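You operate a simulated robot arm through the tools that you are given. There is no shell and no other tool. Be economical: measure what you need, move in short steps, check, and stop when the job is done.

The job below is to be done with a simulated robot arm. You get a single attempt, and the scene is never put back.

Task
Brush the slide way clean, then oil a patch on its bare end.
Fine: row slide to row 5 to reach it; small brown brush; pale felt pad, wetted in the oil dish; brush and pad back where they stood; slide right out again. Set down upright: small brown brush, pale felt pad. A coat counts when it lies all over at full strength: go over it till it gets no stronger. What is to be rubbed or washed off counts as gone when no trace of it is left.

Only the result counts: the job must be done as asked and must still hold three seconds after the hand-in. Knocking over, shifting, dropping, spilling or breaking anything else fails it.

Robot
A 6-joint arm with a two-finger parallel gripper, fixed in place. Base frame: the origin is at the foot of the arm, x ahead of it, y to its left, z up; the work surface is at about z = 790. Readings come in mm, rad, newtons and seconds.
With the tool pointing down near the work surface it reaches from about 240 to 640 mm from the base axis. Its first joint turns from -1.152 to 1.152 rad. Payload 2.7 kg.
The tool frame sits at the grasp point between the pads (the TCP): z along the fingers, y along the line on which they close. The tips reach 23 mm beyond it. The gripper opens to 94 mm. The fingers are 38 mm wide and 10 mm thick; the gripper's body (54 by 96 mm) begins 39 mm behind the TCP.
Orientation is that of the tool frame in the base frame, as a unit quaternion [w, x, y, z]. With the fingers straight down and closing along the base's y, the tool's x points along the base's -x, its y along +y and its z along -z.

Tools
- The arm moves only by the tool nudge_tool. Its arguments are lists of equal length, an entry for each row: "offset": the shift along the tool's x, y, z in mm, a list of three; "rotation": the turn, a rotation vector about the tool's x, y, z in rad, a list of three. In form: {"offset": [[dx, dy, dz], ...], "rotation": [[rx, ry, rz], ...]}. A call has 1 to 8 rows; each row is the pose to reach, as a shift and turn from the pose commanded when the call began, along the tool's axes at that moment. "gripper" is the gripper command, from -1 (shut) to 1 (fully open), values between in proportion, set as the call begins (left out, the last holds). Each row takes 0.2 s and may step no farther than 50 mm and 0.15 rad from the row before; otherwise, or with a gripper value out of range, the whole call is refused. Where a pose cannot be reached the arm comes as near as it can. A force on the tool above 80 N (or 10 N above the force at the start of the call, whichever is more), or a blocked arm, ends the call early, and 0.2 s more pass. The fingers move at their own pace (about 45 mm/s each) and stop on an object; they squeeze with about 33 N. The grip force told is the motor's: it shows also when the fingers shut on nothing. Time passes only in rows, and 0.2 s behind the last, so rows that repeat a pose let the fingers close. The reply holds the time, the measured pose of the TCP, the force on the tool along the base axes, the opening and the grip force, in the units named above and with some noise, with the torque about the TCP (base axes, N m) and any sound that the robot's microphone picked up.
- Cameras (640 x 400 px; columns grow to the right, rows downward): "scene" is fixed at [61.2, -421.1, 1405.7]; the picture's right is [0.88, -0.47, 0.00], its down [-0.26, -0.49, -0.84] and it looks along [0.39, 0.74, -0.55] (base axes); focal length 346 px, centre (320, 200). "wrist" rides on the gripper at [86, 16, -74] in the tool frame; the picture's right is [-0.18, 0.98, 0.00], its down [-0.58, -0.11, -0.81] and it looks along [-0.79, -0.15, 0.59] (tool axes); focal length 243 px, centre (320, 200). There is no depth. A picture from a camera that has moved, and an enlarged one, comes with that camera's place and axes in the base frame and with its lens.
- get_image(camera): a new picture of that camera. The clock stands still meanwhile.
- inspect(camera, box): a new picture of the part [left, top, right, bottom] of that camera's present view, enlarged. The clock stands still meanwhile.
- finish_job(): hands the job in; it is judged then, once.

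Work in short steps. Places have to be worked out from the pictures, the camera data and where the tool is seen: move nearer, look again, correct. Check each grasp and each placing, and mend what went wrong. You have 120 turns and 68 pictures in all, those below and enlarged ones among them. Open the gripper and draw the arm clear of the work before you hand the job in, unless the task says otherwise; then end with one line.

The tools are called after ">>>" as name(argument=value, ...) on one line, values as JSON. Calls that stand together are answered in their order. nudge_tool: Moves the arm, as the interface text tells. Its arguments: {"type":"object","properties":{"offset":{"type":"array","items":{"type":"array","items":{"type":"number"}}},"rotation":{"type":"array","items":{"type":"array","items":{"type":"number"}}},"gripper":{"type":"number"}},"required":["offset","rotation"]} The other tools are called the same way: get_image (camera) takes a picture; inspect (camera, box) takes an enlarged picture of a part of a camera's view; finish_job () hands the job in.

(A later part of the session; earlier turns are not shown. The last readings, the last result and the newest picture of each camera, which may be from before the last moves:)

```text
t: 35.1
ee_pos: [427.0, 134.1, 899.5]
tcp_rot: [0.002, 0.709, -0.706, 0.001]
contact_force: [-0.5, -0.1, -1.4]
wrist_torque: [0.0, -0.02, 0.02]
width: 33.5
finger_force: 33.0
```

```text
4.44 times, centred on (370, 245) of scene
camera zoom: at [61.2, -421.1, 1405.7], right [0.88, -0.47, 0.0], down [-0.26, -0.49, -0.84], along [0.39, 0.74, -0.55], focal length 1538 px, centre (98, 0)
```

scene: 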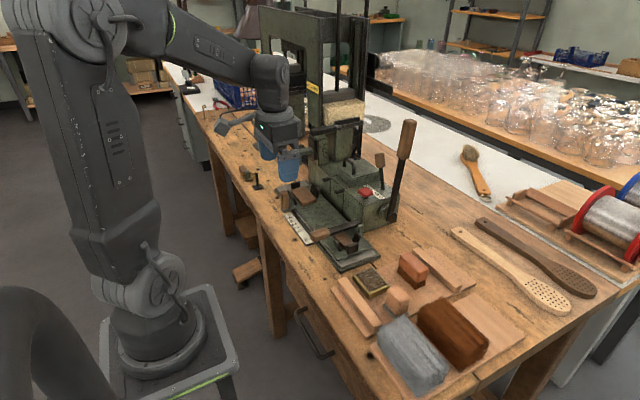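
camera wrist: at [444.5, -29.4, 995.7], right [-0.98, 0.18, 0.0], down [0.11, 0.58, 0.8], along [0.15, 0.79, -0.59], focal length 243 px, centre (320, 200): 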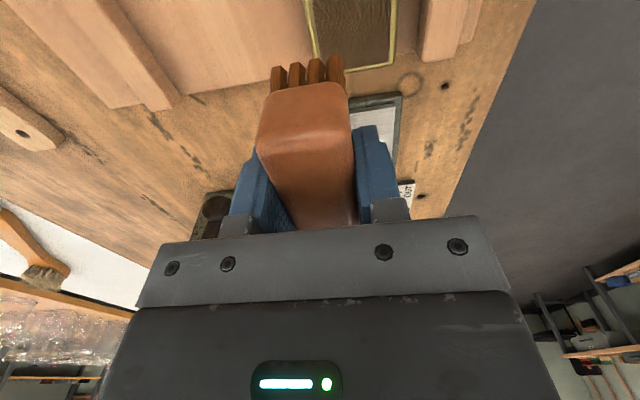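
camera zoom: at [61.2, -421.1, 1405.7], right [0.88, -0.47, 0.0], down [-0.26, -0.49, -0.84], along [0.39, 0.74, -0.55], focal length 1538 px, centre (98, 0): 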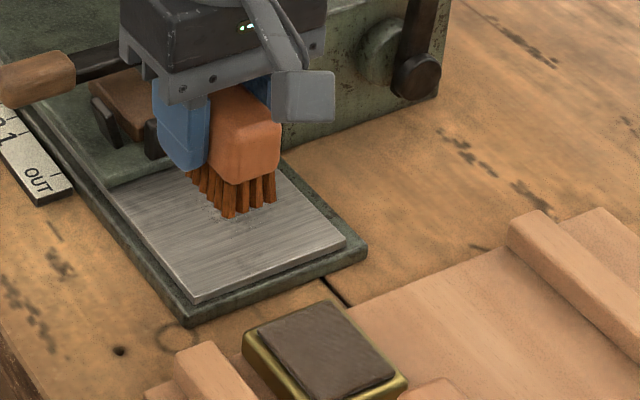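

Mostly clean. I move the hand aside to see the whole way.

>>> nudge_tool(offset=[[35, -31, -10], [70, -62, -10], [104, -93, -5]], rotation=[[0, 0, 0], [0, 0, 0], [0, 0, 0]])

>>> inspect(camera="scene", box=[320, 215, 400, 275])

```text
t: 35.9
ee_pos: [520.8, 30.6, 903.0]
tcp_rot: [0.001, 0.71, -0.704, 0.001]
contact_force: [-0.7, 0.6, 0.2]
wrist_torque: [0.03, -0.02, 0.01]
width: 33.5
finger_force: 32.4
```

```text
6.67 times, centred on (360, 245) of scene
camera zoom: at [61.2, -421.1, 1405.7], right [0.88, -0.47, 0.0], down [-0.26, -0.49, -0.84], along [0.39, 0.74, -0.55], focal length 2307 px, centre (53, -100)
```

zoom: 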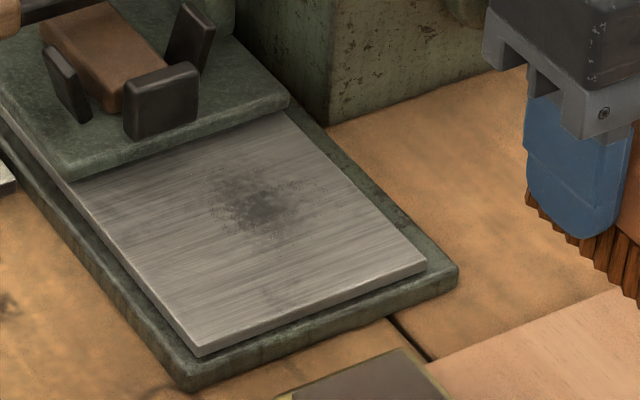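

A faint trace remains in the middle. The brush settled a few mm in the grip, so I return and stroke ~2 mm lower, with more passes over the centre.

>>> nudge_tool(offset=[[-40, 20, 5], [-80, 40, 15], [-120, 62, 30], [-130, 62, 55], [-130, 62, 66]], rotation=[[0, 0, 0], [0, 0, 0], [0, 0, 0], [0, 0, 0], [0, 0, 0]])

>>> nudge_tool(offset=[[0, 0, 3], [20, 0, 3], [-20, 0, 3], [20, 0, 3], [-20, 0, 3]], rotation=[[0, 0, 0], [0, 0, 0], [0, 0, 0], [0, 0, 0], [0, 0, 0]])

```text
t: 37.1
ee_pos: [459.5, 160.8, 837.2]
tcp_rot: [0.001, 0.709, -0.706, 0.002]
contact_force: [-0.4, -1.0, 2.6]
wrist_torque: [0.02, 0.11, 0.04]
width: 33.4
finger_force: 33.3
```

```text
t: 38.3
ee_pos: [460.1, 179.4, 834.7]
tcp_rot: [0.0, 0.708, -0.707, 0.001]
contact_force: [1.6, -15.6, 30.6]
wrist_torque: [-0.02, 0.06, 0.06]
width: 33.8
finger_force: 33.1
```

Good contact. Slightly lighter now, further strokes over the middle and side lanes.

>>> nudge_tool(offset=[[0, 12, -1], [40, 12, -1], [0, 12, -1], [0, 28, -1], [40, 28, -1], [40, 0, -1], [40, -14, -1], [0, -14, -1]], rotation=[[0, 0, 0], [0, 0, 0], [0, 0, 0], [0, 0, 0], [0, 0, 0], [0, 0, 0], [0, 0, 0], [0, 0, 0]])

>>> nudge_tool(offset=[[40, 0, 0], [40, -12, 0], [10, -12, 0], [40, -12, 0], [40, 14, 0], [0, 14, 0], [40, 14, 0], [20, 14, -15]], rotation=[[0, 0, 0], [0, 0, 0], [0, 0, 0], [0, 0, 0], [0, 0, 0], [0, 0, 0], [0, 0, 0], [0, 0, 0]])

>>> nudge_tool(offset=[[20, -15, -30], [55, -35, -50], [90, -50, -50], [135, -60, -50]], rotation=[[0, 0, 0], [0, 0, 0], [0, 0, 0], [0, 0, 0]])

>>> inspect(camera="scene", box=[320, 215, 400, 275])

```text
t: 40.1
ee_pos: [474.0, 179.1, 835.7]
tcp_rot: [0.0, 0.708, -0.706, 0.003]
contact_force: [2.1, -8.7, 23.6]
wrist_torque: [-0.03, 0.1, 0.15]
width: 33.4
finger_force: 33.0
```

```text
t: 41.9
ee_pos: [458.4, 160.3, 850.5]
tcp_rot: [0.001, 0.708, -0.706, 0.002]
contact_force: [-0.2, -0.3, -0.1]
wrist_torque: [-0.03, 0.0, -0.01]
width: 33.3
finger_force: 32.9
```

```text
t: 42.9
ee_pos: [518.2, 25.2, 901.0]
tcp_rot: [0.001, 0.709, -0.705, 0.001]
contact_force: [0.3, -0.2, -0.6]
wrist_torque: [-0.02, 0.0, -0.02]
width: 33.7
finger_force: 33.2
```

```text
6.67 times, centred on (360, 245) of scene
camera zoom: at [61.2, -421.0, 1405.7], right [0.88, -0.47, 0.0], down [-0.26, -0.49, -0.84], along [0.39, 0.74, -0.55], focal length 2307 px, centre (53, -100)
```

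zoom: 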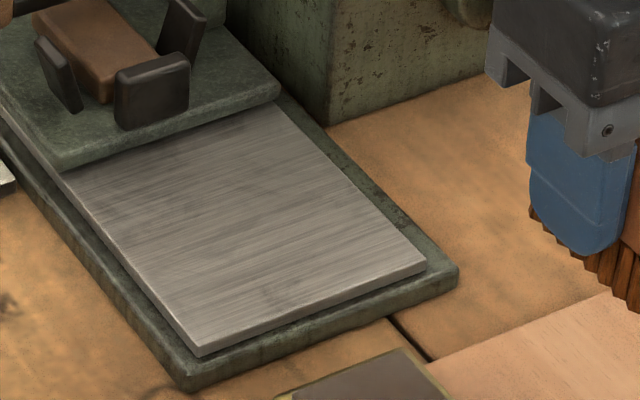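

The way is clean. Now I bring the brush back to its spot (534.4, 7.4).

>>> nudge_tool(offset=[[18, -16, 0], [18, -16, 30], [18, -16, 60], [18, -16, 68]], rotation=[[0, 0, 0], [0, 0, 0], [0, 0, 0], [0, 0, 0]])

>>> nudge_tool(offset=[[0, 0, 1.5], [0, 0, 3]], rotation=[[0, 0, 0], [0, 0, 0]])

```text
t: 43.9
ee_pos: [535.4, 6.5, 831.3]
tcp_rot: [0.0, 0.708, -0.706, 0.002]
contact_force: [0.2, 0.3, -0.7]
wrist_torque: [0.02, -0.02, 0.04]
width: 33.3
finger_force: 32.8
```

```text
t: 44.5
ee_pos: [536.5, 8.3, 829.3]
tcp_rot: [0.001, 0.708, -0.706, 0.002]
contact_force: [-0.3, 0.1, 0.0]
wrist_torque: [0.01, 0.02, -0.01]
width: 33.4
finger_force: 32.6
```

>>> nudge_tool(offset=[[0, 1.5, 1], [0, 1.5, 2]], rotation=[[0, 0, 0], [0, 0, 0]])

>>> nudge_tool(offset=[[0, 0, 0.8], [0, 0, 1.5]], rotation=[[0, 0, 0], [0, 0, 0]])

```text
t: 45.1
ee_pos: [533.0, 8.8, 827.5]
tcp_rot: [0.001, 0.709, -0.705, 0.002]
contact_force: [0.0, 0.2, -1.1]
wrist_torque: [0.0, 0.0, -0.02]
width: 33.3
finger_force: 32.9
```

```text
t: 45.7
ee_pos: [533.6, 7.7, 826.7]
tcp_rot: [0.001, 0.709, -0.706, 0.002]
contact_force: [-3.3, 1.8, 7.8]
wrist_torque: [0.25, 0.22, 0.06]
width: 33.3
finger_force: 33.3
```

Bristles rest on the tray (7.8 N). Release and rise.

>>> nudge_tool(offset=[[0, 0, 0], [0, 0, 0], [0, 0, 0]], rotation=[[0, 0, 0], [0, 0, 0], [0, 0, 0]], gripper=0.32)

>>> nudge_tool(offset=[[0, 0, -30], [20, 20, -65], [55, 45, -90], [90, 60, -110]], rotation=[[0, 0, 0], [0, 0, 0], [0, 0, 0], [0, 0, 0]])

>>> get_image(camera="wrist")

```text
t: 46.5
ee_pos: [534.0, 7.7, 825.0]
tcp_rot: [0.001, 0.708, -0.706, 0.001]
contact_force: [0.3, -0.7, -0.2]
wrist_torque: [0.03, 0.03, -0.01]
width: 61.8
finger_force: 0.0
```

```text
t: 47.5
ee_pos: [475.1, -84.5, 936.3]
tcp_rot: [0.0, 0.709, -0.705, 0.002]
contact_force: [0.2, 0.1, 0.2]
wrist_torque: [-0.01, 0.01, -0.01]
width: 61.9
finger_force: 0.0
```

```text
27 pictures are left
camera wrist: at [458.5, -170.4, 1011.1], right [-0.98, 0.18, 0.0], down [0.11, 0.58, 0.8], along [0.15, 0.79, -0.59], focal length 243 px, centre (320, 200)
```

wrist: 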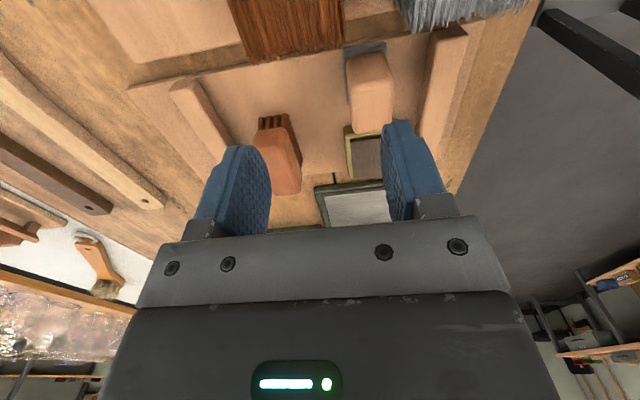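

Brush stands where it was. The pad's handle is about 31 × 42 mm, centre (439.5, −58), top z≈849. I move over it at z≈890.

>>> nudge_tool(offset=[[-13, 18, 0], [-26, 36, 20], [-26, 36, 46]], rotation=[[0, 0, 0], [0, 0, 0], [0, 0, 0]])

>>> get_image(camera="wrist")

>>> inspect(camera="scene", box=[340, 230, 460, 320])

```text
t: 48.3
ee_pos: [437.3, -54.9, 889.9]
tcp_rot: [0.001, 0.708, -0.706, 0.001]
contact_force: [0.4, 0.3, -0.1]
wrist_torque: [0.03, -0.01, 0.0]
width: 62.0
finger_force: 0.1
```

```text
26 pictures are left
camera wrist: at [423.0, -143.3, 966.0], right [-0.98, 0.18, 0.0], down [0.11, 0.58, 0.8], along [0.15, 0.79, -0.59], focal length 243 px, centre (320, 200)
```

wrist: 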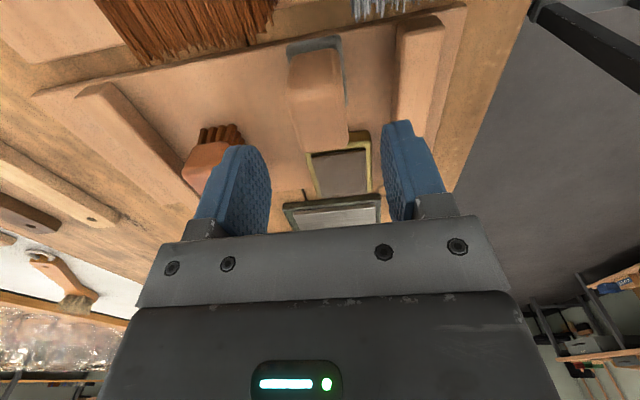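

```text
4.44 times, centred on (400, 275) of scene
camera zoom: at [61.1, -421.1, 1405.7], right [0.88, -0.47, 0.0], down [-0.26, -0.49, -0.84], along [0.39, 0.74, -0.55], focal length 1538 px, centre (-36, -133)
```

zoom: 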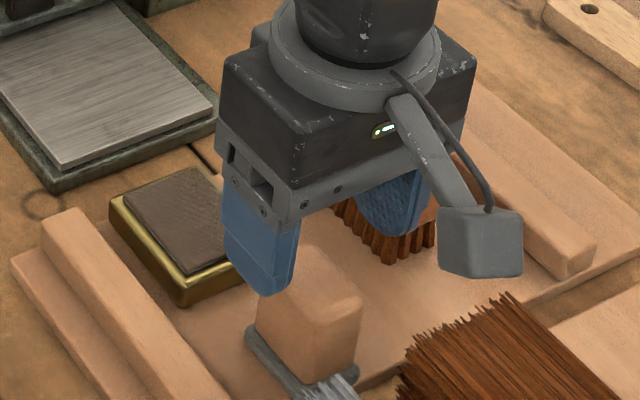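

Handle centre confirmed at about (439.5, −61). I lower to z≈838, close, and lift a little.

>>> nudge_tool(offset=[[6, -2, 15], [6, -2, 35], [6, -2, 52], [6, -2, 52]], rotation=[[0, 0, 0], [0, 0, 0], [0, 0, 0], [0, 0, 0]])

>>> nudge_tool(offset=[[0, 0, 0], [0, 0, 0], [0, 0, 0]], rotation=[[0, 0, 0], [0, 0, 0], [0, 0, 0]], gripper=-1)

>>> get_image(camera="wrist")

```text
t: 49.3
ee_pos: [440.5, -62.8, 838.8]
tcp_rot: [0.0, 0.708, -0.706, 0.002]
contact_force: [0.4, -0.1, 0.6]
wrist_torque: [0.01, 0.0, -0.01]
width: 62.2
finger_force: 0.0
```

```text
t: 50.1
ee_pos: [440.1, -61.3, 838.7]
tcp_rot: [0.0, 0.708, -0.706, 0.003]
contact_force: [-0.5, 0.0, 0.5]
wrist_torque: [-0.02, 0.01, 0.0]
width: 31.2
finger_force: 32.9
```

```text
24 pictures are left
camera wrist: at [424.5, -149.3, 913.5], right [-0.98, 0.18, 0.0], down [0.11, 0.58, 0.8], along [0.15, 0.79, -0.59], focal length 243 px, centre (320, 200)
```

wrist: 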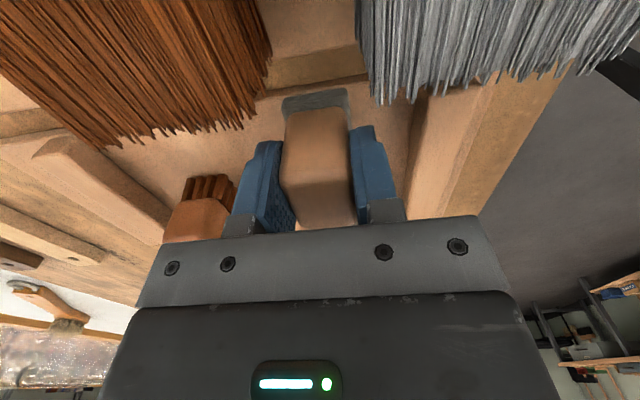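

Pad held (31.2 mm), home pose (440, −61.5, 838.7). The dish spans x 408–468, y −9..60; I lift and move above its centre (438, 25).

>>> nudge_tool(offset=[[0, 0, -25], [0, 0, -50], [-43, 1, -50], [-86, 2, -48]], rotation=[[0, 0, 0], [0, 0, 0], [0, 0, 0], [0, 0, 0]])

>>> nudge_tool(offset=[[0, 0, 10], [0, 0, 20], [0, 0, 25]], rotation=[[0, 0, 0], [0, 0, 0], [0, 0, 0]])

>>> inspect(camera="scene", box=[320, 220, 440, 310])

```text
t: 51.1
ee_pos: [436.0, 23.1, 885.4]
tcp_rot: [0.001, 0.708, -0.706, 0.002]
contact_force: [-0.2, 0.1, -0.1]
wrist_torque: [-0.03, 0.0, 0.04]
width: 31.0
finger_force: 32.5
```

```text
t: 51.9
ee_pos: [436.5, 23.1, 861.4]
tcp_rot: [0.001, 0.708, -0.706, 0.002]
contact_force: [-0.2, -0.3, -0.2]
wrist_torque: [-0.01, -0.01, 0.01]
width: 31.2
finger_force: 33.4
```

```text
4.44 times, centred on (380, 265) of scene
camera zoom: at [61.2, -421.1, 1405.7], right [0.88, -0.47, 0.0], down [-0.26, -0.49, -0.84], along [0.39, 0.74, -0.55], focal length 1538 px, centre (53, -89)
```

zoom: 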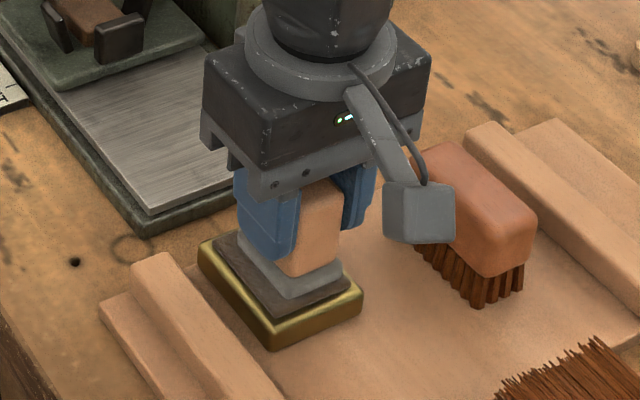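

The pad is well over the dish. Lower to contact.

>>> nudge_tool(offset=[[0, 0, 2], [0, 0, 4]], rotation=[[0, 0, 0], [0, 0, 0]])

>>> nudge_tool(offset=[[0, 0, 2], [0, 0, 4]], rotation=[[0, 0, 0], [0, 0, 0]])

```text
t: 52.5
ee_pos: [438.1, 23.3, 860.3]
tcp_rot: [0.001, 0.708, -0.706, 0.003]
contact_force: [-14.7, -4.1, 40.4]
wrist_torque: [0.1, 0.7, 0.07]
width: 31.4
finger_force: 33.3
```

```text
t: 53.1
ee_pos: [439.8, 23.0, 853.9]
tcp_rot: [-0.003, 0.708, -0.706, 0.004]
contact_force: [-4.0, -1.7, 34.2]
wrist_torque: [0.06, 0.27, -0.01]
width: 31.4
finger_force: 33.5
```

The pad is pressed in the dish (it slid up ~5 mm in the grip). I ease off, lift, and carry it over the way.

>>> nudge_tool(offset=[[0, 0, -2], [0, 0, -2], [0, 0, -30], [-35, -5, -32], [-80, -12, -32], [-125, -18, -30]], rotation=[[0, 0, 0], [0, 0, 0], [0, 0, 0], [0, 0, 0], [0, 0, 0], [0, 0, 0]])

>>> nudge_tool(offset=[[0, 0, 20], [0, 0, 32], [0, 0, 36]], rotation=[[0, 0, 0], [0, 0, 0], [0, 0, 0]])

>>> inspect(camera="scene", box=[310, 200, 430, 290])

```text
t: 54.5
ee_pos: [454.7, 147.6, 880.5]
tcp_rot: [0.001, 0.708, -0.706, 0.001]
contact_force: [-0.6, -0.5, -0.5]
wrist_torque: [-0.03, -0.01, 0.02]
width: 31.2
finger_force: 33.0
```

```text
t: 55.3
ee_pos: [455.6, 148.2, 845.8]
tcp_rot: [0.001, 0.708, -0.706, 0.001]
contact_force: [0.1, 0.1, 0.2]
wrist_torque: [0.0, 0.01, -0.01]
width: 31.5
finger_force: 33.0
```

```text
4.44 times, centred on (370, 245) of scene
camera zoom: at [61.2, -421.1, 1405.7], right [0.88, -0.47, 0.0], down [-0.26, -0.49, -0.84], along [0.39, 0.74, -0.55], focal length 1538 px, centre (98, 0)
```

zoom: 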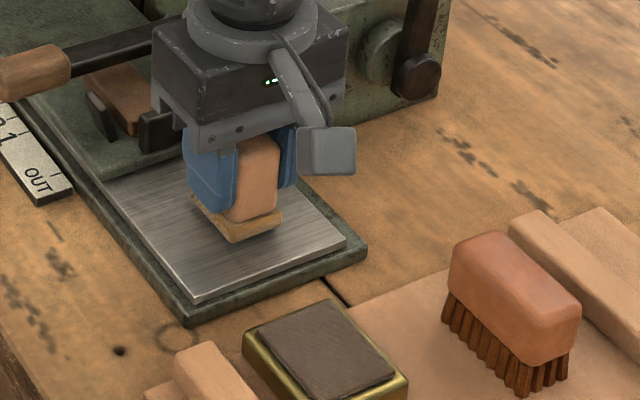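

The felt has turned amber: it's wetted. Lower gently to contact.

>>> nudge_tool(offset=[[0, 0, 1], [0, 0, 2]], rotation=[[0, 0, 0], [0, 0, 0]])

>>> nudge_tool(offset=[[0, 0, 0.8], [0, 0, 1.5]], rotation=[[0, 0, 0], [0, 0, 0]])

```text
t: 55.9
ee_pos: [455.2, 147.7, 845.1]
tcp_rot: [0.001, 0.709, -0.706, 0.003]
contact_force: [0.5, -0.3, -0.8]
wrist_torque: [0.0, 0.0, -0.01]
width: 31.5
finger_force: 32.6
```

```text
t: 56.5
ee_pos: [455.2, 149.4, 842.6]
tcp_rot: [0.001, 0.709, -0.705, 0.001]
contact_force: [0.2, 0.1, -1.5]
wrist_torque: [0.01, 0.0, 0.01]
width: 31.5
finger_force: 33.2
```

>>> nudge_tool(offset=[[0, 0, 0.8], [0, 0, 1.5]], rotation=[[0, 0, 0], [0, 0, 0]])

>>> nudge_tool(offset=[[10, 0, 0], [20, 0, 0], [0, 0, 0], [-20, 0, 0]], rotation=[[0, 0, 0], [0, 0, 0], [0, 0, 0], [0, 0, 0]])

```text
t: 57.1
ee_pos: [453.8, 148.2, 842.9]
tcp_rot: [0.0, 0.708, -0.706, 0.001]
contact_force: [-1.2, 0.2, 3.3]
wrist_torque: [0.03, 0.1, 0.01]
width: 31.3
finger_force: 33.2
```

```text
t: 58.1
ee_pos: [454.2, 171.4, 841.7]
tcp_rot: [0.0, 0.708, -0.706, 0.002]
contact_force: [0.4, -3.5, 5.9]
wrist_torque: [-0.09, 0.05, 0.02]
width: 31.5
finger_force: 33.1
```

Light contact. I make several strokes in the middle, then look.

>>> nudge_tool(offset=[[40, 0, 0.7], [0, 0, 0.7], [0, -14, 0.7], [40, -14, 0.7], [40, 14, 0.7], [0, 14, 0.7], [20, 14, 0.7], [20, 0, 0.7]], rotation=[[0, 0, 0], [0, 0, 0], [0, 0, 0], [0, 0, 0], [0, 0, 0], [0, 0, 0], [0, 0, 0], [0, 0, 0]])

>>> nudge_tool(offset=[[0, 0, -20], [20, -20, -45], [55, -45, -45], [100, -60, -45]], rotation=[[0, 0, 0], [0, 0, 0], [0, 0, 0], [0, 0, 0]])

>>> inspect(camera="scene", box=[320, 215, 400, 275])

```text
t: 59.9
ee_pos: [454.6, 150.0, 842.2]
tcp_rot: [0.0, 0.708, -0.706, 0.002]
contact_force: [-6.4, 0.7, 15.7]
wrist_torque: [0.07, 0.3, 0.02]
width: 31.3
finger_force: 33.4
```

```text
t: 60.9
ee_pos: [514.7, 47.7, 885.9]
tcp_rot: [0.001, 0.709, -0.705, 0.002]
contact_force: [-0.2, 0.6, -1.4]
wrist_torque: [0.01, 0.0, -0.01]
width: 31.3
finger_force: 32.7
```

```text
6.67 times, centred on (360, 245) of scene
camera zoom: at [61.2, -421.0, 1405.7], right [0.88, -0.47, 0.0], down [-0.26, -0.49, -0.84], along [0.39, 0.74, -0.55], focal length 2307 px, centre (53, -100)
```

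zoom: 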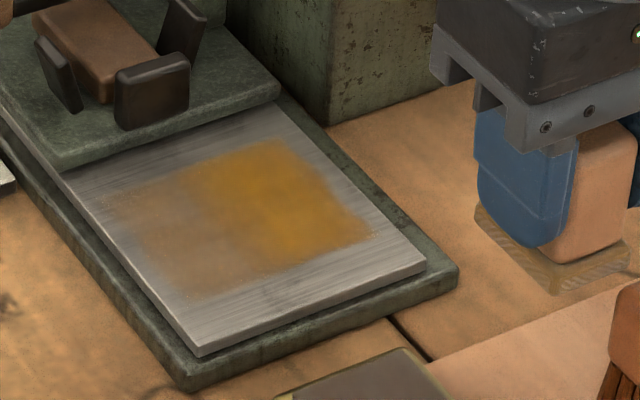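

The coat shows; the left half is weaker as the pad ran dry. I rewet it in the dish.

>>> nudge_tool(offset=[[10, 40, 0], [23, 77, 0], [23, 77, 20], [23, 77, 29], [23, 77, 30.5], [23, 77, 30.5]], rotation=[[0, 0, 0], [0, 0, 0], [0, 0, 0], [0, 0, 0], [0, 0, 0], [0, 0, 0]])

```text
t: 62.3
ee_pos: [437.7, 25.0, 856.0]
tcp_rot: [0.001, 0.709, -0.706, 0.003]
contact_force: [-1.0, -0.1, -0.3]
wrist_torque: [0.0, -0.02, -0.03]
width: 31.7
finger_force: 33.0
```

>>> nudge_tool(offset=[[0, 0, 1], [0, 0, 2], [0, 0, 2]], rotation=[[0, 0, 0], [0, 0, 0], [0, 0, 0]])

```text
t: 63.1
ee_pos: [437.8, 25.9, 854.6]
tcp_rot: [0.0, 0.708, -0.706, 0.002]
contact_force: [-3.2, -1.7, 12.9]
wrist_torque: [-0.03, 0.19, 0.01]
width: 31.3
finger_force: 32.8
```

Wetted (13 N contact). Back to the left (−x) part of the way, and stroke.

>>> nudge_tool(offset=[[0, 0, -28], [-42, 3, -28], [-84, 6, -28], [-110, 8, -28], [-110, 8, 5], [-110, 8, 12], [-150, 8, 12], [-110, 8, 12]], rotation=[[0, 0, 0], [0, 0, 0], [0, 0, 0], [0, 0, 0], [0, 0, 0], [0, 0, 0], [0, 0, 0], [0, 0, 0]])

>>> nudge_tool(offset=[[-45, 0, 0], [-45, -12, 0], [0, -12, 0], [-45, -12, 0], [-45, 0, 0], [0, 0, 0], [0, -12, 0], [-45, -12, 0]], rotation=[[0, 0, 0], [0, 0, 0], [0, 0, 0], [0, 0, 0], [0, 0, 0], [0, 0, 0], [0, 0, 0], [0, 0, 0]])

>>> nudge_tool(offset=[[0, 0, -20], [20, -35, -45], [60, -60, -45], [100, -75, -45]], rotation=[[0, 0, 0], [0, 0, 0], [0, 0, 0], [0, 0, 0]])

>>> inspect(camera="scene", box=[320, 215, 400, 275])

```text
t: 64.9
ee_pos: [428.8, 136.2, 841.8]
tcp_rot: [0.001, 0.708, -0.706, 0.001]
contact_force: [-0.2, -1.7, -0.1]
wrist_torque: [0.02, -0.02, 0.04]
width: 31.3
finger_force: 33.1
```

```text
t: 66.7
ee_pos: [443.0, 178.5, 841.5]
tcp_rot: [0.002, 0.708, -0.706, 0.001]
contact_force: [-1.4, -1.0, 1.5]
wrist_torque: [-0.05, 0.03, 0.03]
width: 31.8
finger_force: 32.9
```

```text
t: 67.7
ee_pos: [519.0, 81.6, 886.7]
tcp_rot: [0.001, 0.708, -0.706, 0.002]
contact_force: [0.0, -0.3, -0.7]
wrist_torque: [0.04, -0.02, 0.0]
width: 31.3
finger_force: 32.6
```

```text
6.67 times, centred on (360, 245) of scene
camera zoom: at [61.2, -421.0, 1405.7], right [0.88, -0.47, 0.0], down [-0.26, -0.49, -0.84], along [0.39, 0.74, -0.55], focal length 2307 px, centre (53, -100)
```

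zoom: 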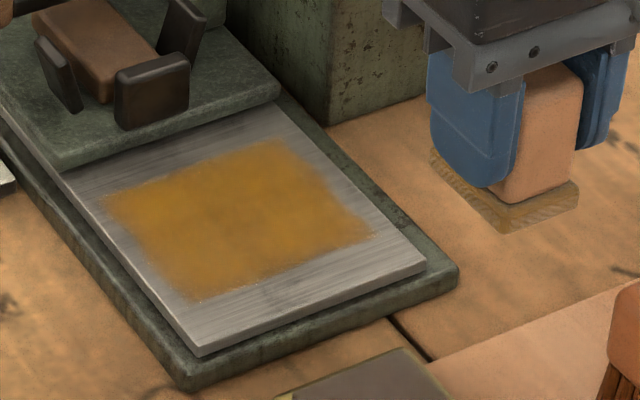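

The oiled patch has fixed bounds and is nearly even. One more wetting and a full pass over it.

>>> nudge_tool(offset=[[25, 40, 0], [56, 81, 0], [56, 81, 20], [56, 81, 29], [56, 81, 33], [56, 81, 33]], rotation=[[0, 0, 0], [0, 0, 0], [0, 0, 0], [0, 0, 0], [0, 0, 0], [0, 0, 0]])

```text
refused: row 2 steps farther than a row can; nothing moved
```

>>> nudge_tool(offset=[[25, 40, 0], [54, 78, 0], [56, 81, 20], [56, 81, 29], [56, 81, 32.5], [56, 81, 33]], rotation=[[0, 0, 0], [0, 0, 0], [0, 0, 0], [0, 0, 0], [0, 0, 0], [0, 0, 0]])

```text
t: 69.1
ee_pos: [436.9, 23.9, 854.2]
tcp_rot: [0.0, 0.708, -0.706, 0.001]
contact_force: [-1.7, 0.3, 4.7]
wrist_torque: [0.07, 0.11, 0.0]
width: 31.5
finger_force: 33.4
```

Wet again. Now full-area strokes with slightly firmer contact.

>>> nudge_tool(offset=[[0, 0.5, 1], [0, 2, -28], [-42, 4, -28], [-84, 6, -28], [-113, 7, -20], [-113, 7, 12.7], [-155, 7, 12.7], [-113, 7, 12.7]], rotation=[[0, 0, 0], [0, 0, 0], [0, 0, 0], [0, 0, 0], [0, 0, 0], [0, 0, 0], [0, 0, 0], [0, 0, 0]])

>>> nudge_tool(offset=[[0, -14, 0], [-45, -14, 0], [-45, -28, 0], [0, -28, 0], [0, -44, 0], [-35, -44, 0], [0, -44, 0], [0, -56, 0]], rotation=[[0, 0, 0], [0, 0, 0], [0, 0, 0], [0, 0, 0], [0, 0, 0], [0, 0, 0], [0, 0, 0], [0, 0, 0]])

>>> nudge_tool(offset=[[-30, 0, 0], [-30, 28, 0], [-30, 56, 0], [0, 56, 0], [0, 28, 0], [0, 0, 0], [0, 0, -30], [35, -30, -45]], rotation=[[0, 0, 0], [0, 0, 0], [0, 0, 0], [0, 0, 0], [0, 0, 0], [0, 0, 0], [0, 0, 0], [0, 0, 0]])

>>> inspect(camera="scene", box=[320, 215, 400, 275])

```text
t: 70.9
ee_pos: [430.2, 138.0, 841.5]
tcp_rot: [0.001, 0.708, -0.706, 0.002]
contact_force: [0.5, 1.5, 2.6]
wrist_torque: [0.02, 0.06, -0.02]
width: 31.4
finger_force: 33.0
```

```text
t: 72.7
ee_pos: [485.1, 138.1, 841.0]
tcp_rot: [0.001, 0.709, -0.706, 0.0]
contact_force: [-5.0, 0.7, 12.5]
wrist_torque: [0.12, 0.17, 0.03]
width: 31.2
finger_force: 33.3
```

```text
t: 74.5
ee_pos: [515.6, 105.3, 883.3]
tcp_rot: [0.001, 0.708, -0.706, 0.0]
contact_force: [0.0, -0.2, -0.1]
wrist_torque: [-0.03, 0.03, -0.02]
width: 31.2
finger_force: 32.9
```

```text
6.67 times, centred on (360, 245) of scene
camera zoom: at [61.2, -421.0, 1405.7], right [0.88, -0.47, 0.0], down [-0.26, -0.49, -0.84], along [0.39, 0.74, -0.55], focal length 2307 px, centre (53, -100)
```

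zoom: 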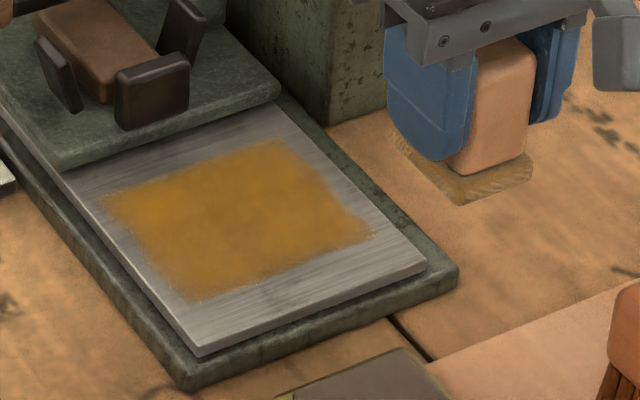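

Even and unchanged from the last view: full strength. Now the pad goes back to (440, −61.5).

>>> nudge_tool(offset=[[10, 40, -5], [45, 75, -10], [90, 75.5, -10], [135, 75.5, -10], [167, 75.5, -5], [167, 75.5, 25], [167, 75.5, 44]], rotation=[[0, 0, 0], [0, 0, 0], [0, 0, 0], [0, 0, 0], [0, 0, 0], [0, 0, 0], [0, 0, 0]])

>>> inspect(camera="scene", box=[340, 230, 460, 320])

```text
t: 76.1
ee_pos: [440.1, -65.0, 841.8]
tcp_rot: [0.001, 0.708, -0.706, 0.002]
contact_force: [0.1, 0.0, -0.3]
wrist_torque: [0.02, -0.01, 0.0]
width: 31.4
finger_force: 32.2
```

```text
4.44 times, centred on (400, 275) of scene
camera zoom: at [61.1, -421.1, 1405.7], right [0.88, -0.47, 0.0], down [-0.26, -0.48, -0.84], along [0.39, 0.74, -0.55], focal length 1538 px, centre (-36, -133)
```

zoom: 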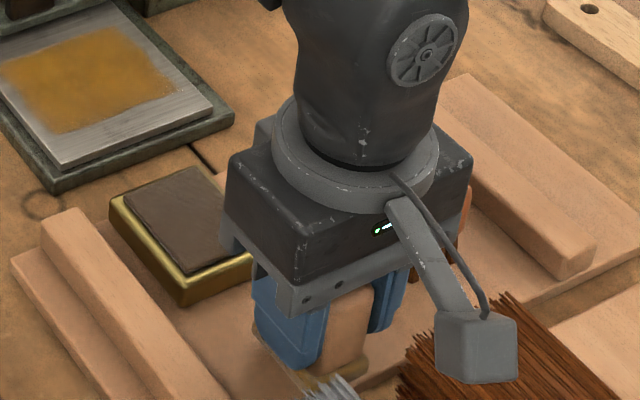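

Correct y by +3 mm and lower until it touches.

>>> nudge_tool(offset=[[-3, 0, 3], [-3, 0, 6], [-3, 0, 7]], rotation=[[0, 0, 0], [0, 0, 0], [0, 0, 0]])

>>> nudge_tool(offset=[[0, 0, 0.8], [0, 0, 1.5]], rotation=[[0, 0, 0], [0, 0, 0]])

```text
t: 76.9
ee_pos: [440.1, -62.0, 835.2]
tcp_rot: [0.002, 0.708, -0.706, 0.002]
contact_force: [0.2, 0.4, 0.0]
wrist_torque: [0.02, 0.0, -0.04]
width: 31.2
finger_force: 32.5
```

```text
t: 77.5
ee_pos: [440.4, -61.0, 832.9]
tcp_rot: [0.001, 0.708, -0.706, 0.002]
contact_force: [-0.1, -0.2, -0.6]
wrist_torque: [0.05, 0.05, 0.03]
width: 31.7
finger_force: 32.8
```

>>> nudge_tool(offset=[[0, 0, 0.8], [0, 0, 1.5]], rotation=[[0, 0, 0], [0, 0, 0]])

>>> nudge_tool(offset=[[0, 0, 0.6], [0, 0, 1.2]], rotation=[[0, 0, 0], [0, 0, 0]])

```text
t: 78.1
ee_pos: [441.1, -62.2, 832.8]
tcp_rot: [0.001, 0.708, -0.706, 0.001]
contact_force: [-4.3, -1.1, 8.9]
wrist_torque: [-0.05, 0.17, 0.01]
width: 31.5
finger_force: 33.3
```

```text
t: 78.7
ee_pos: [440.8, -61.3, 832.0]
tcp_rot: [-0.001, 0.708, -0.706, 0.003]
contact_force: [-5.9, -3.1, 23.4]
wrist_torque: [-0.07, 0.33, 0.04]
width: 31.6
finger_force: 32.8
```

The pad is down. I ease off a touch, open, and rise straight up.

>>> nudge_tool(offset=[[0, 0, -1], [0, 0, -1], [0, 0, -1], [0, 0, -1]], rotation=[[0, 0, 0], [0, 0, 0], [0, 0, 0], [0, 0, 0]], gripper=0.32)

>>> nudge_tool(offset=[[0, 0, -25], [0, 0, -60], [-10, 0, -100], [-20, 0, -145], [-50, 20, -170]], rotation=[[0, 0, 0], [0, 0, 0], [0, 0, 0.05], [0, 0, 0.18], [0, 0, 0.32]])

>>> get_image(camera="scene")

```text
t: 79.7
ee_pos: [440.6, -61.3, 832.3]
tcp_rot: [0.001, 0.709, -0.706, 0.001]
contact_force: [-0.5, -0.3, -0.1]
wrist_torque: [0.04, -0.01, 0.01]
width: 61.9
finger_force: 0.0
```

```text
t: 80.9
ee_pos: [419.8, -11.7, 1004.0]
tcp_rot: [0.0, -0.585, 0.811, -0.002]
contact_force: [-0.3, -0.8, 0.3]
wrist_torque: [0.01, -0.01, 0.0]
width: 62.0
finger_force: 0.2
```

```text
17 pictures are left
```

scene: 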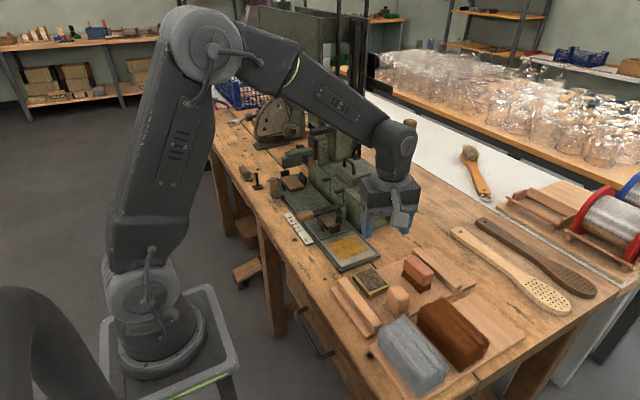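

Pad and brush stand in place, the patch is oiled. Now I travel back toward the slide knob, turning the hand back to yaw 0.

>>> nudge_tool(offset=[[-38, 23, 0], [-76, 46, 0], [-114, 70, 0], [-152, 94, 0], [-190, 117, 5], [-228, 140, 10], [-266, 164, 15], [-304, 187, 25]], rotation=[[0, 0, 0.14], [0, 0, 0.28], [0, 0, 0.42], [0, 0, 0.56], [0, 0, 0.7], [0, 0, 0.84], [0, 0, 0.98], [0, 0, 1.1]])

```text
t: 82.7
ee_pos: [333.7, 336.6, 975.6]
tcp_rot: [0.0, -0.077, 0.997, -0.002]
contact_force: [0.2, -0.2, 0.1]
wrist_torque: [-0.01, 0.03, 0.04]
width: 62.1
finger_force: 0.0
```

>>> nudge_tool(offset=[[0, 36, 15], [0, 72, 30], [0, 72, 30]], rotation=[[0, 0, 0.08], [0, 0, 0.155], [0, 0, 0.155]])

>>> nudge_tool(offset=[[3, 35, 35], [3, 65, 65], [0, 88, 88]], rotation=[[0, -0.13, 0], [0, -0.26, 0], [0, -0.36, 0]], gripper=0.2)

>>> get_image(camera="wrist")

```text
t: 83.5
ee_pos: [323.7, 408.7, 945.7]
tcp_rot: [0.001, 0.0, 1.0, -0.001]
contact_force: [-0.4, -0.1, 0.3]
wrist_torque: [0.04, 0.01, -0.01]
width: 62.1
finger_force: 0.2
```

```text
t: 84.3
ee_pos: [348.2, 481.9, 857.1]
tcp_rot: [0.18, 0.0, 0.984, -0.001]
contact_force: [-0.4, -0.3, 0.4]
wrist_torque: [0.01, -0.01, 0.03]
width: 56.3
finger_force: 0.1
out of reach, approached as far as the arm can: row 2, 3
```

```text
16 pictures are left
camera wrist: at [241.1, 498.0, 896.2], right [0.17, 0.98, 0.06], down [0.26, -0.11, 0.96], along [0.95, -0.15, -0.27], focal length 243 px, centre (320, 200)
```

wrist: 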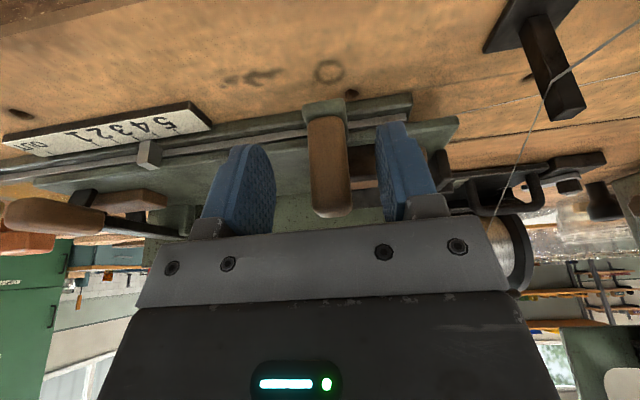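

The knob is now at about y≈486 (it was dragged a bit on my retreat; the patch was bare throughout). I approach it in small steps.

>>> nudge_tool(offset=[[-9, -6, 3.5], [-18, -11, 7]], rotation=[[0, 0, 0], [0, 0, 0]])

```text
t: 84.9
ee_pos: [365.5, 471.5, 856.1]
tcp_rot: [0.18, 0.001, 0.984, -0.002]
contact_force: [0.0, 0.1, 0.5]
wrist_torque: [0.0, 0.0, 0.03]
width: 56.5
finger_force: 0.1
```

>>> nudge_tool(offset=[[0, 6, 0], [0, 12, 0]], rotation=[[0, 0, 0], [0, 0, 0]])

>>> get_image(camera="wrist")

```text
t: 85.5
ee_pos: [368.4, 484.1, 856.2]
tcp_rot: [0.18, -0.001, 0.984, -0.002]
contact_force: [0.1, -0.1, 0.2]
wrist_torque: [0.01, 0.0, 0.01]
width: 56.4
finger_force: 0.1
```

```text
15 pictures are left
camera wrist: at [260.7, 499.0, 895.7], right [0.17, 0.98, 0.06], down [0.26, -0.11, 0.96], along [0.95, -0.15, -0.27], focal length 243 px, centre (320, 200)
```

wrist: 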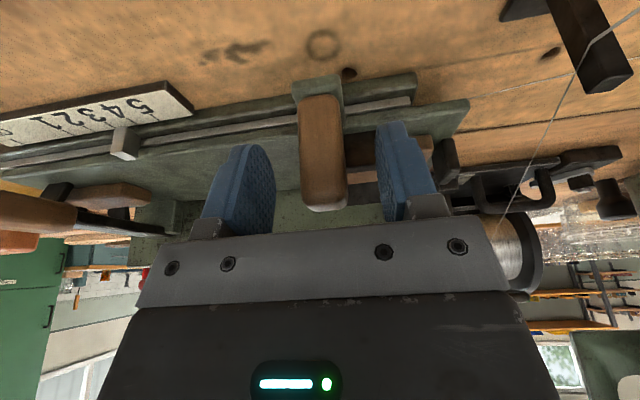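

Knob is between the fingers. Close and draw the slide out toward −y.

>>> nudge_tool(offset=[[0, 0, 0], [0, 0, 0], [0, 0, 0]], rotation=[[0, 0, 0], [0, 0, 0], [0, 0, 0]], gripper=-1)

>>> nudge_tool(offset=[[0, -12, 0], [0, -24, 0], [0, -36, 0], [0, -48, 0], [0, -60, 0], [0, -72, 0], [0, -80, 0]], rotation=[[0, 0, 0], [0, 0, 0], [0, 0, 0], [0, 0, 0], [0, 0, 0], [0, 0, 0], [0, 0, 0]])

>>> inspect(camera="wrist", box=[0, 40, 320, 240])

```text
t: 86.3
ee_pos: [368.2, 483.3, 855.3]
tcp_rot: [0.179, 0.0, 0.984, -0.001]
contact_force: [0.1, -0.4, -1.0]
wrist_torque: [0.61, -0.14, 0.07]
width: 22.1
finger_force: 42.6
```

```text
t: 87.9
ee_pos: [368.2, 401.8, 856.1]
tcp_rot: [0.178, 0.0, 0.984, -0.004]
contact_force: [4.8, -2.1, -23.5]
wrist_torque: [1.39, -0.19, 0.19]
width: 22.0
finger_force: 45.0
```

```text
2.00 times, centred on (160, 140) of wrist
camera zoom: at [260.8, 417.6, 896.0], right [0.17, 0.98, 0.06], down [0.26, -0.1, 0.96], along [0.95, -0.15, -0.28], focal length 485 px, centre (640, 320)
```

zoom: 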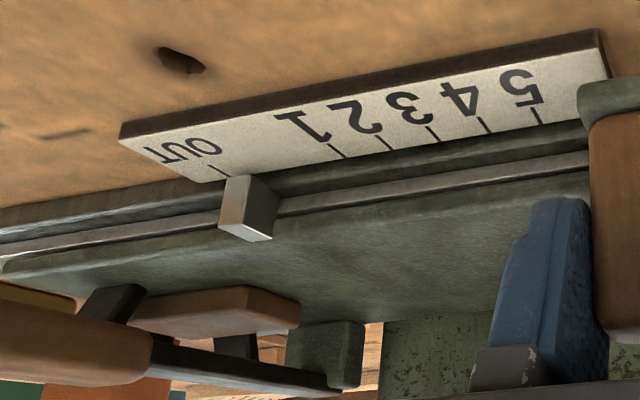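

About 7 mm from OUT. I continue gently, feeling for the stop.

>>> nudge_tool(offset=[[0, -2.5, 0], [0, -5, 0]], rotation=[[0, 0, 0], [0, 0, 0]])

>>> nudge_tool(offset=[[0, -1.5, 0], [0, -3, 0]], rotation=[[0, 0, 0], [0, 0, 0]])

>>> inspect(camera="wrist", box=[0, 40, 320, 240])

```text
t: 88.5
ee_pos: [366.5, 395.9, 855.2]
tcp_rot: [0.179, 0.0, 0.984, -0.003]
contact_force: [0.8, -4.8, -22.4]
wrist_torque: [1.33, 1.04, 0.44]
width: 22.2
finger_force: 44.4
```

```text
t: 89.1
ee_pos: [367.8, 394.9, 855.1]
tcp_rot: [0.179, 0.0, 0.984, -0.001]
contact_force: [1.5, -1.4, -22.0]
wrist_torque: [1.01, 0.68, 0.03]
width: 22.1
finger_force: 45.1
```

```text
2.00 times, centred on (160, 140) of wrist
camera zoom: at [260.7, 411.0, 895.9], right [0.17, 0.98, 0.06], down [0.26, -0.11, 0.96], along [0.95, -0.15, -0.27], focal length 485 px, centre (640, 320)
```

zoom: 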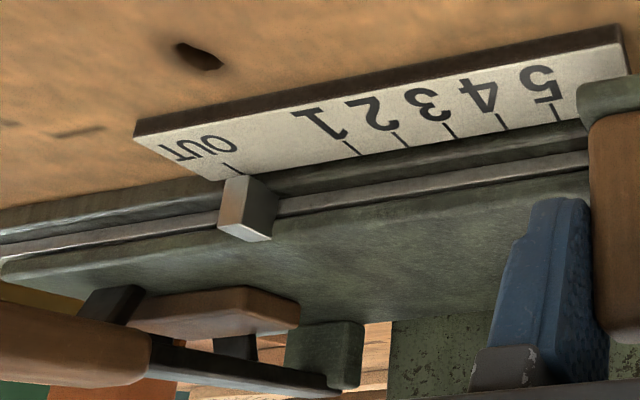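

TCP y is back at its starting 395 and the pointer sits at OUT. I pull 3 mm more to feel whether it is against its stop.

>>> nudge_tool(offset=[[0, -1.5, 0], [0, -3, 0], [0, -3, 0]], rotation=[[0, 0, 0], [0, 0, 0], [0, 0, 0]])

```text
t: 89.9
ee_pos: [366.7, 395.6, 856.2]
tcp_rot: [0.179, -0.002, 0.984, 0.001]
contact_force: [9.0, 24.7, -32.1]
wrist_torque: [-0.06, -0.04, -0.96]
width: 22.0
finger_force: 44.9
```

The stop is reached (25 N, no movement): right out. I relax, open wide, and withdraw straight away from the knob.

>>> nudge_tool(offset=[[0, 3, 0], [0, 3, 0]], rotation=[[0, 0, 0], [0, 0, 0]])

>>> nudge_tool(offset=[[0, 0, 0], [0, 0, 0], [0, 0, 0], [0, 0, 0]], rotation=[[0, 0, 0], [0, 0, 0], [0, 0, 0], [0, 0, 0]], gripper=0.2)

>>> nudge_tool(offset=[[18, 0, -7], [37, 0, -14], [56, 0, -21], [50, 0, -60], [40, 0, -105], [40, -30, -140]], rotation=[[0, 0, 0], [0, 0, 0], [0, 0, 0], [0, 0.1, 0], [0, 0.22, 0], [0, 0.36, 0]])

>>> get_image(camera="wrist")

>>> get_image(camera="scene")

```text
t: 90.5
ee_pos: [367.0, 394.7, 855.9]
tcp_rot: [0.179, 0.0, 0.984, -0.003]
contact_force: [-1.5, 3.3, -23.4]
wrist_torque: [1.52, 0.12, 0.36]
width: 22.1
finger_force: 44.9
```

```text
t: 91.5
ee_pos: [368.0, 395.8, 858.3]
tcp_rot: [0.18, 0.001, 0.984, -0.002]
contact_force: [-0.8, -0.4, -0.2]
wrist_torque: [-0.02, 0.02, -0.02]
width: 56.3
finger_force: 0.2
```

```text
t: 92.9
ee_pos: [278.7, 367.2, 974.9]
tcp_rot: [-0.001, -0.001, 1.0, -0.002]
contact_force: [0.0, 0.7, -0.1]
wrist_torque: [0.04, 0.02, -0.04]
width: 56.3
finger_force: 0.0
```

```text
12 pictures are left
camera wrist: at [192.5, 383.0, 1050.9], right [0.18, 0.98, 0.0], down [0.58, -0.11, 0.81], along [0.79, -0.15, -0.59], focal length 243 px, centre (320, 200)
```

wrist: 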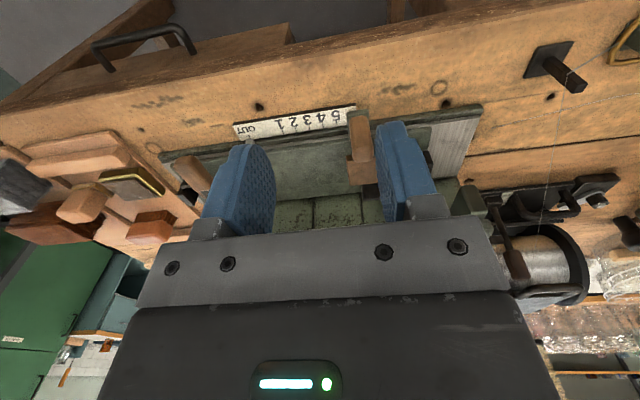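

```text
11 pictures are left
```

scene: 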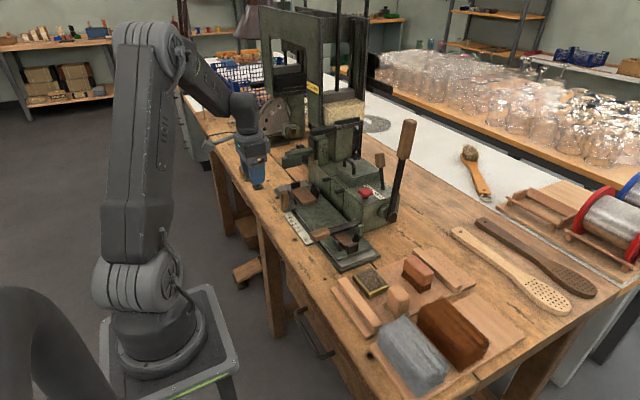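

Everything looks as at the start; I check the slide end and the tray items closely.

>>> inspect(camera="scene", box=[270, 180, 430, 280])

>>> inspect(camera="scene", box=[320, 240, 540, 400])

>>> inspect(camera="wrist", box=[150, 80, 390, 220])

```text
4.00 times, centred on (350, 230) of scene
camera zoom: at [61.2, -421.0, 1405.7], right [0.88, -0.47, 0.0], down [-0.26, -0.49, -0.84], along [0.39, 0.74, -0.55], focal length 1384 px, centre (200, 80)
```

zoom: 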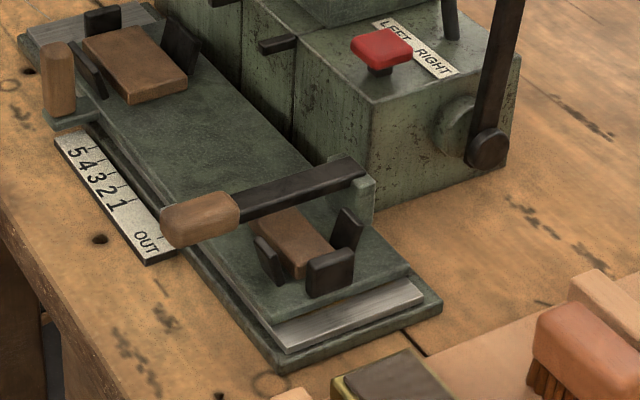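

```text
2.50 times, centred on (430, 320) of scene
camera zoom: at [61.2, -421.0, 1405.7], right [0.88, -0.47, 0.0], down [-0.26, -0.49, -0.84], along [0.39, 0.74, -0.55], focal length 865 px, centre (45, -100)
```

zoom: 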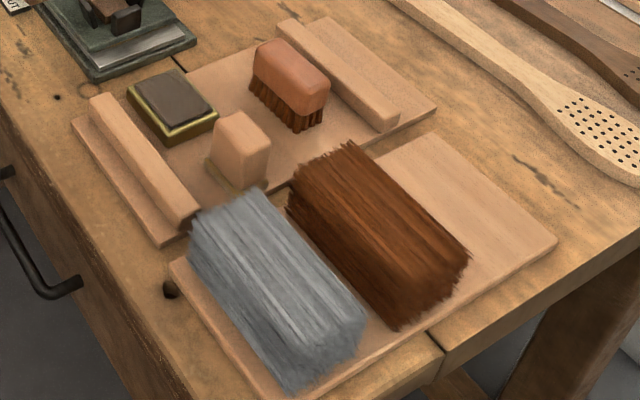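

```text
2.67 times, centred on (270, 150) of wrist
camera zoom: at [192.5, 383.0, 1050.9], right [0.18, 0.98, 0.0], down [0.58, -0.11, 0.81], along [0.79, -0.15, -0.59], focal length 647 px, centre (453, 333)
```

zoom: 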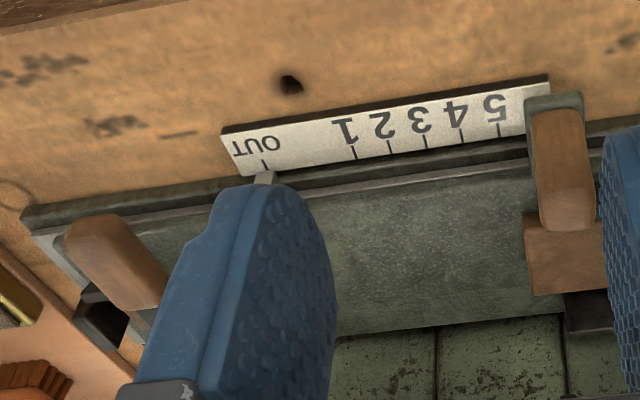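

The pad stands as before, but the brush sits ~15 mm off in −y (it slid in my grip while brushing). I'll go back to my earlier viewpoint (490, −108, 995) to measure the offset and correct it.

>>> nudge_tool(offset=[[-24, -34, -4], [-48, -68, -8], [-72, -102, -12], [-97, -137, -16], [-121, -171, -20], [-145, -205, -20]], rotation=[[0, 0, -0.13], [0, 0, -0.27], [0, 0, -0.41], [0, 0, -0.55], [0, 0, -0.69], [0, 0, -0.83]])

>>> nudge_tool(offset=[[27, -39, 0], [54, -78, 0], [80, -117, 0], [106, -156, 0], [132, -194, 0], [157, -231, 0], [157, -231, 0]], rotation=[[0, 0, -0.13], [0, 0, -0.26], [0, 0, -0.39], [0, 0, -0.52], [0, 0, -0.64], [0, 0, -0.74], [0, 0, -0.74]])

>>> inspect(camera="wrist", box=[220, 30, 460, 180])

```text
t: 94.3
ee_pos: [426.4, 158.3, 996.7]
tcp_rot: [0.0, -0.403, 0.915, -0.001]
contact_force: [-0.4, -0.3, 0.7]
wrist_torque: [-0.02, 0.0, 0.02]
width: 56.3
finger_force: 0.1
```

```text
t: 95.9
ee_pos: [486.7, -111.7, 994.1]
tcp_rot: [0.001, 0.707, -0.707, 0.002]
contact_force: [1.0, 0.1, 0.7]
wrist_torque: [0.0, 0.0, -0.01]
width: 56.4
finger_force: 0.1
```

```text
2.67 times, centred on (340, 105) of wrist
camera zoom: at [470.9, -198.1, 1069.8], right [-0.98, 0.18, 0.0], down [0.11, 0.58, 0.8], along [0.15, 0.79, -0.59], focal length 647 px, centre (267, 453)
```

zoom: 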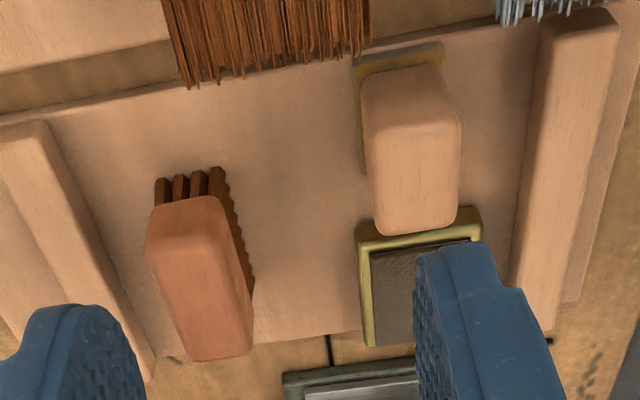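

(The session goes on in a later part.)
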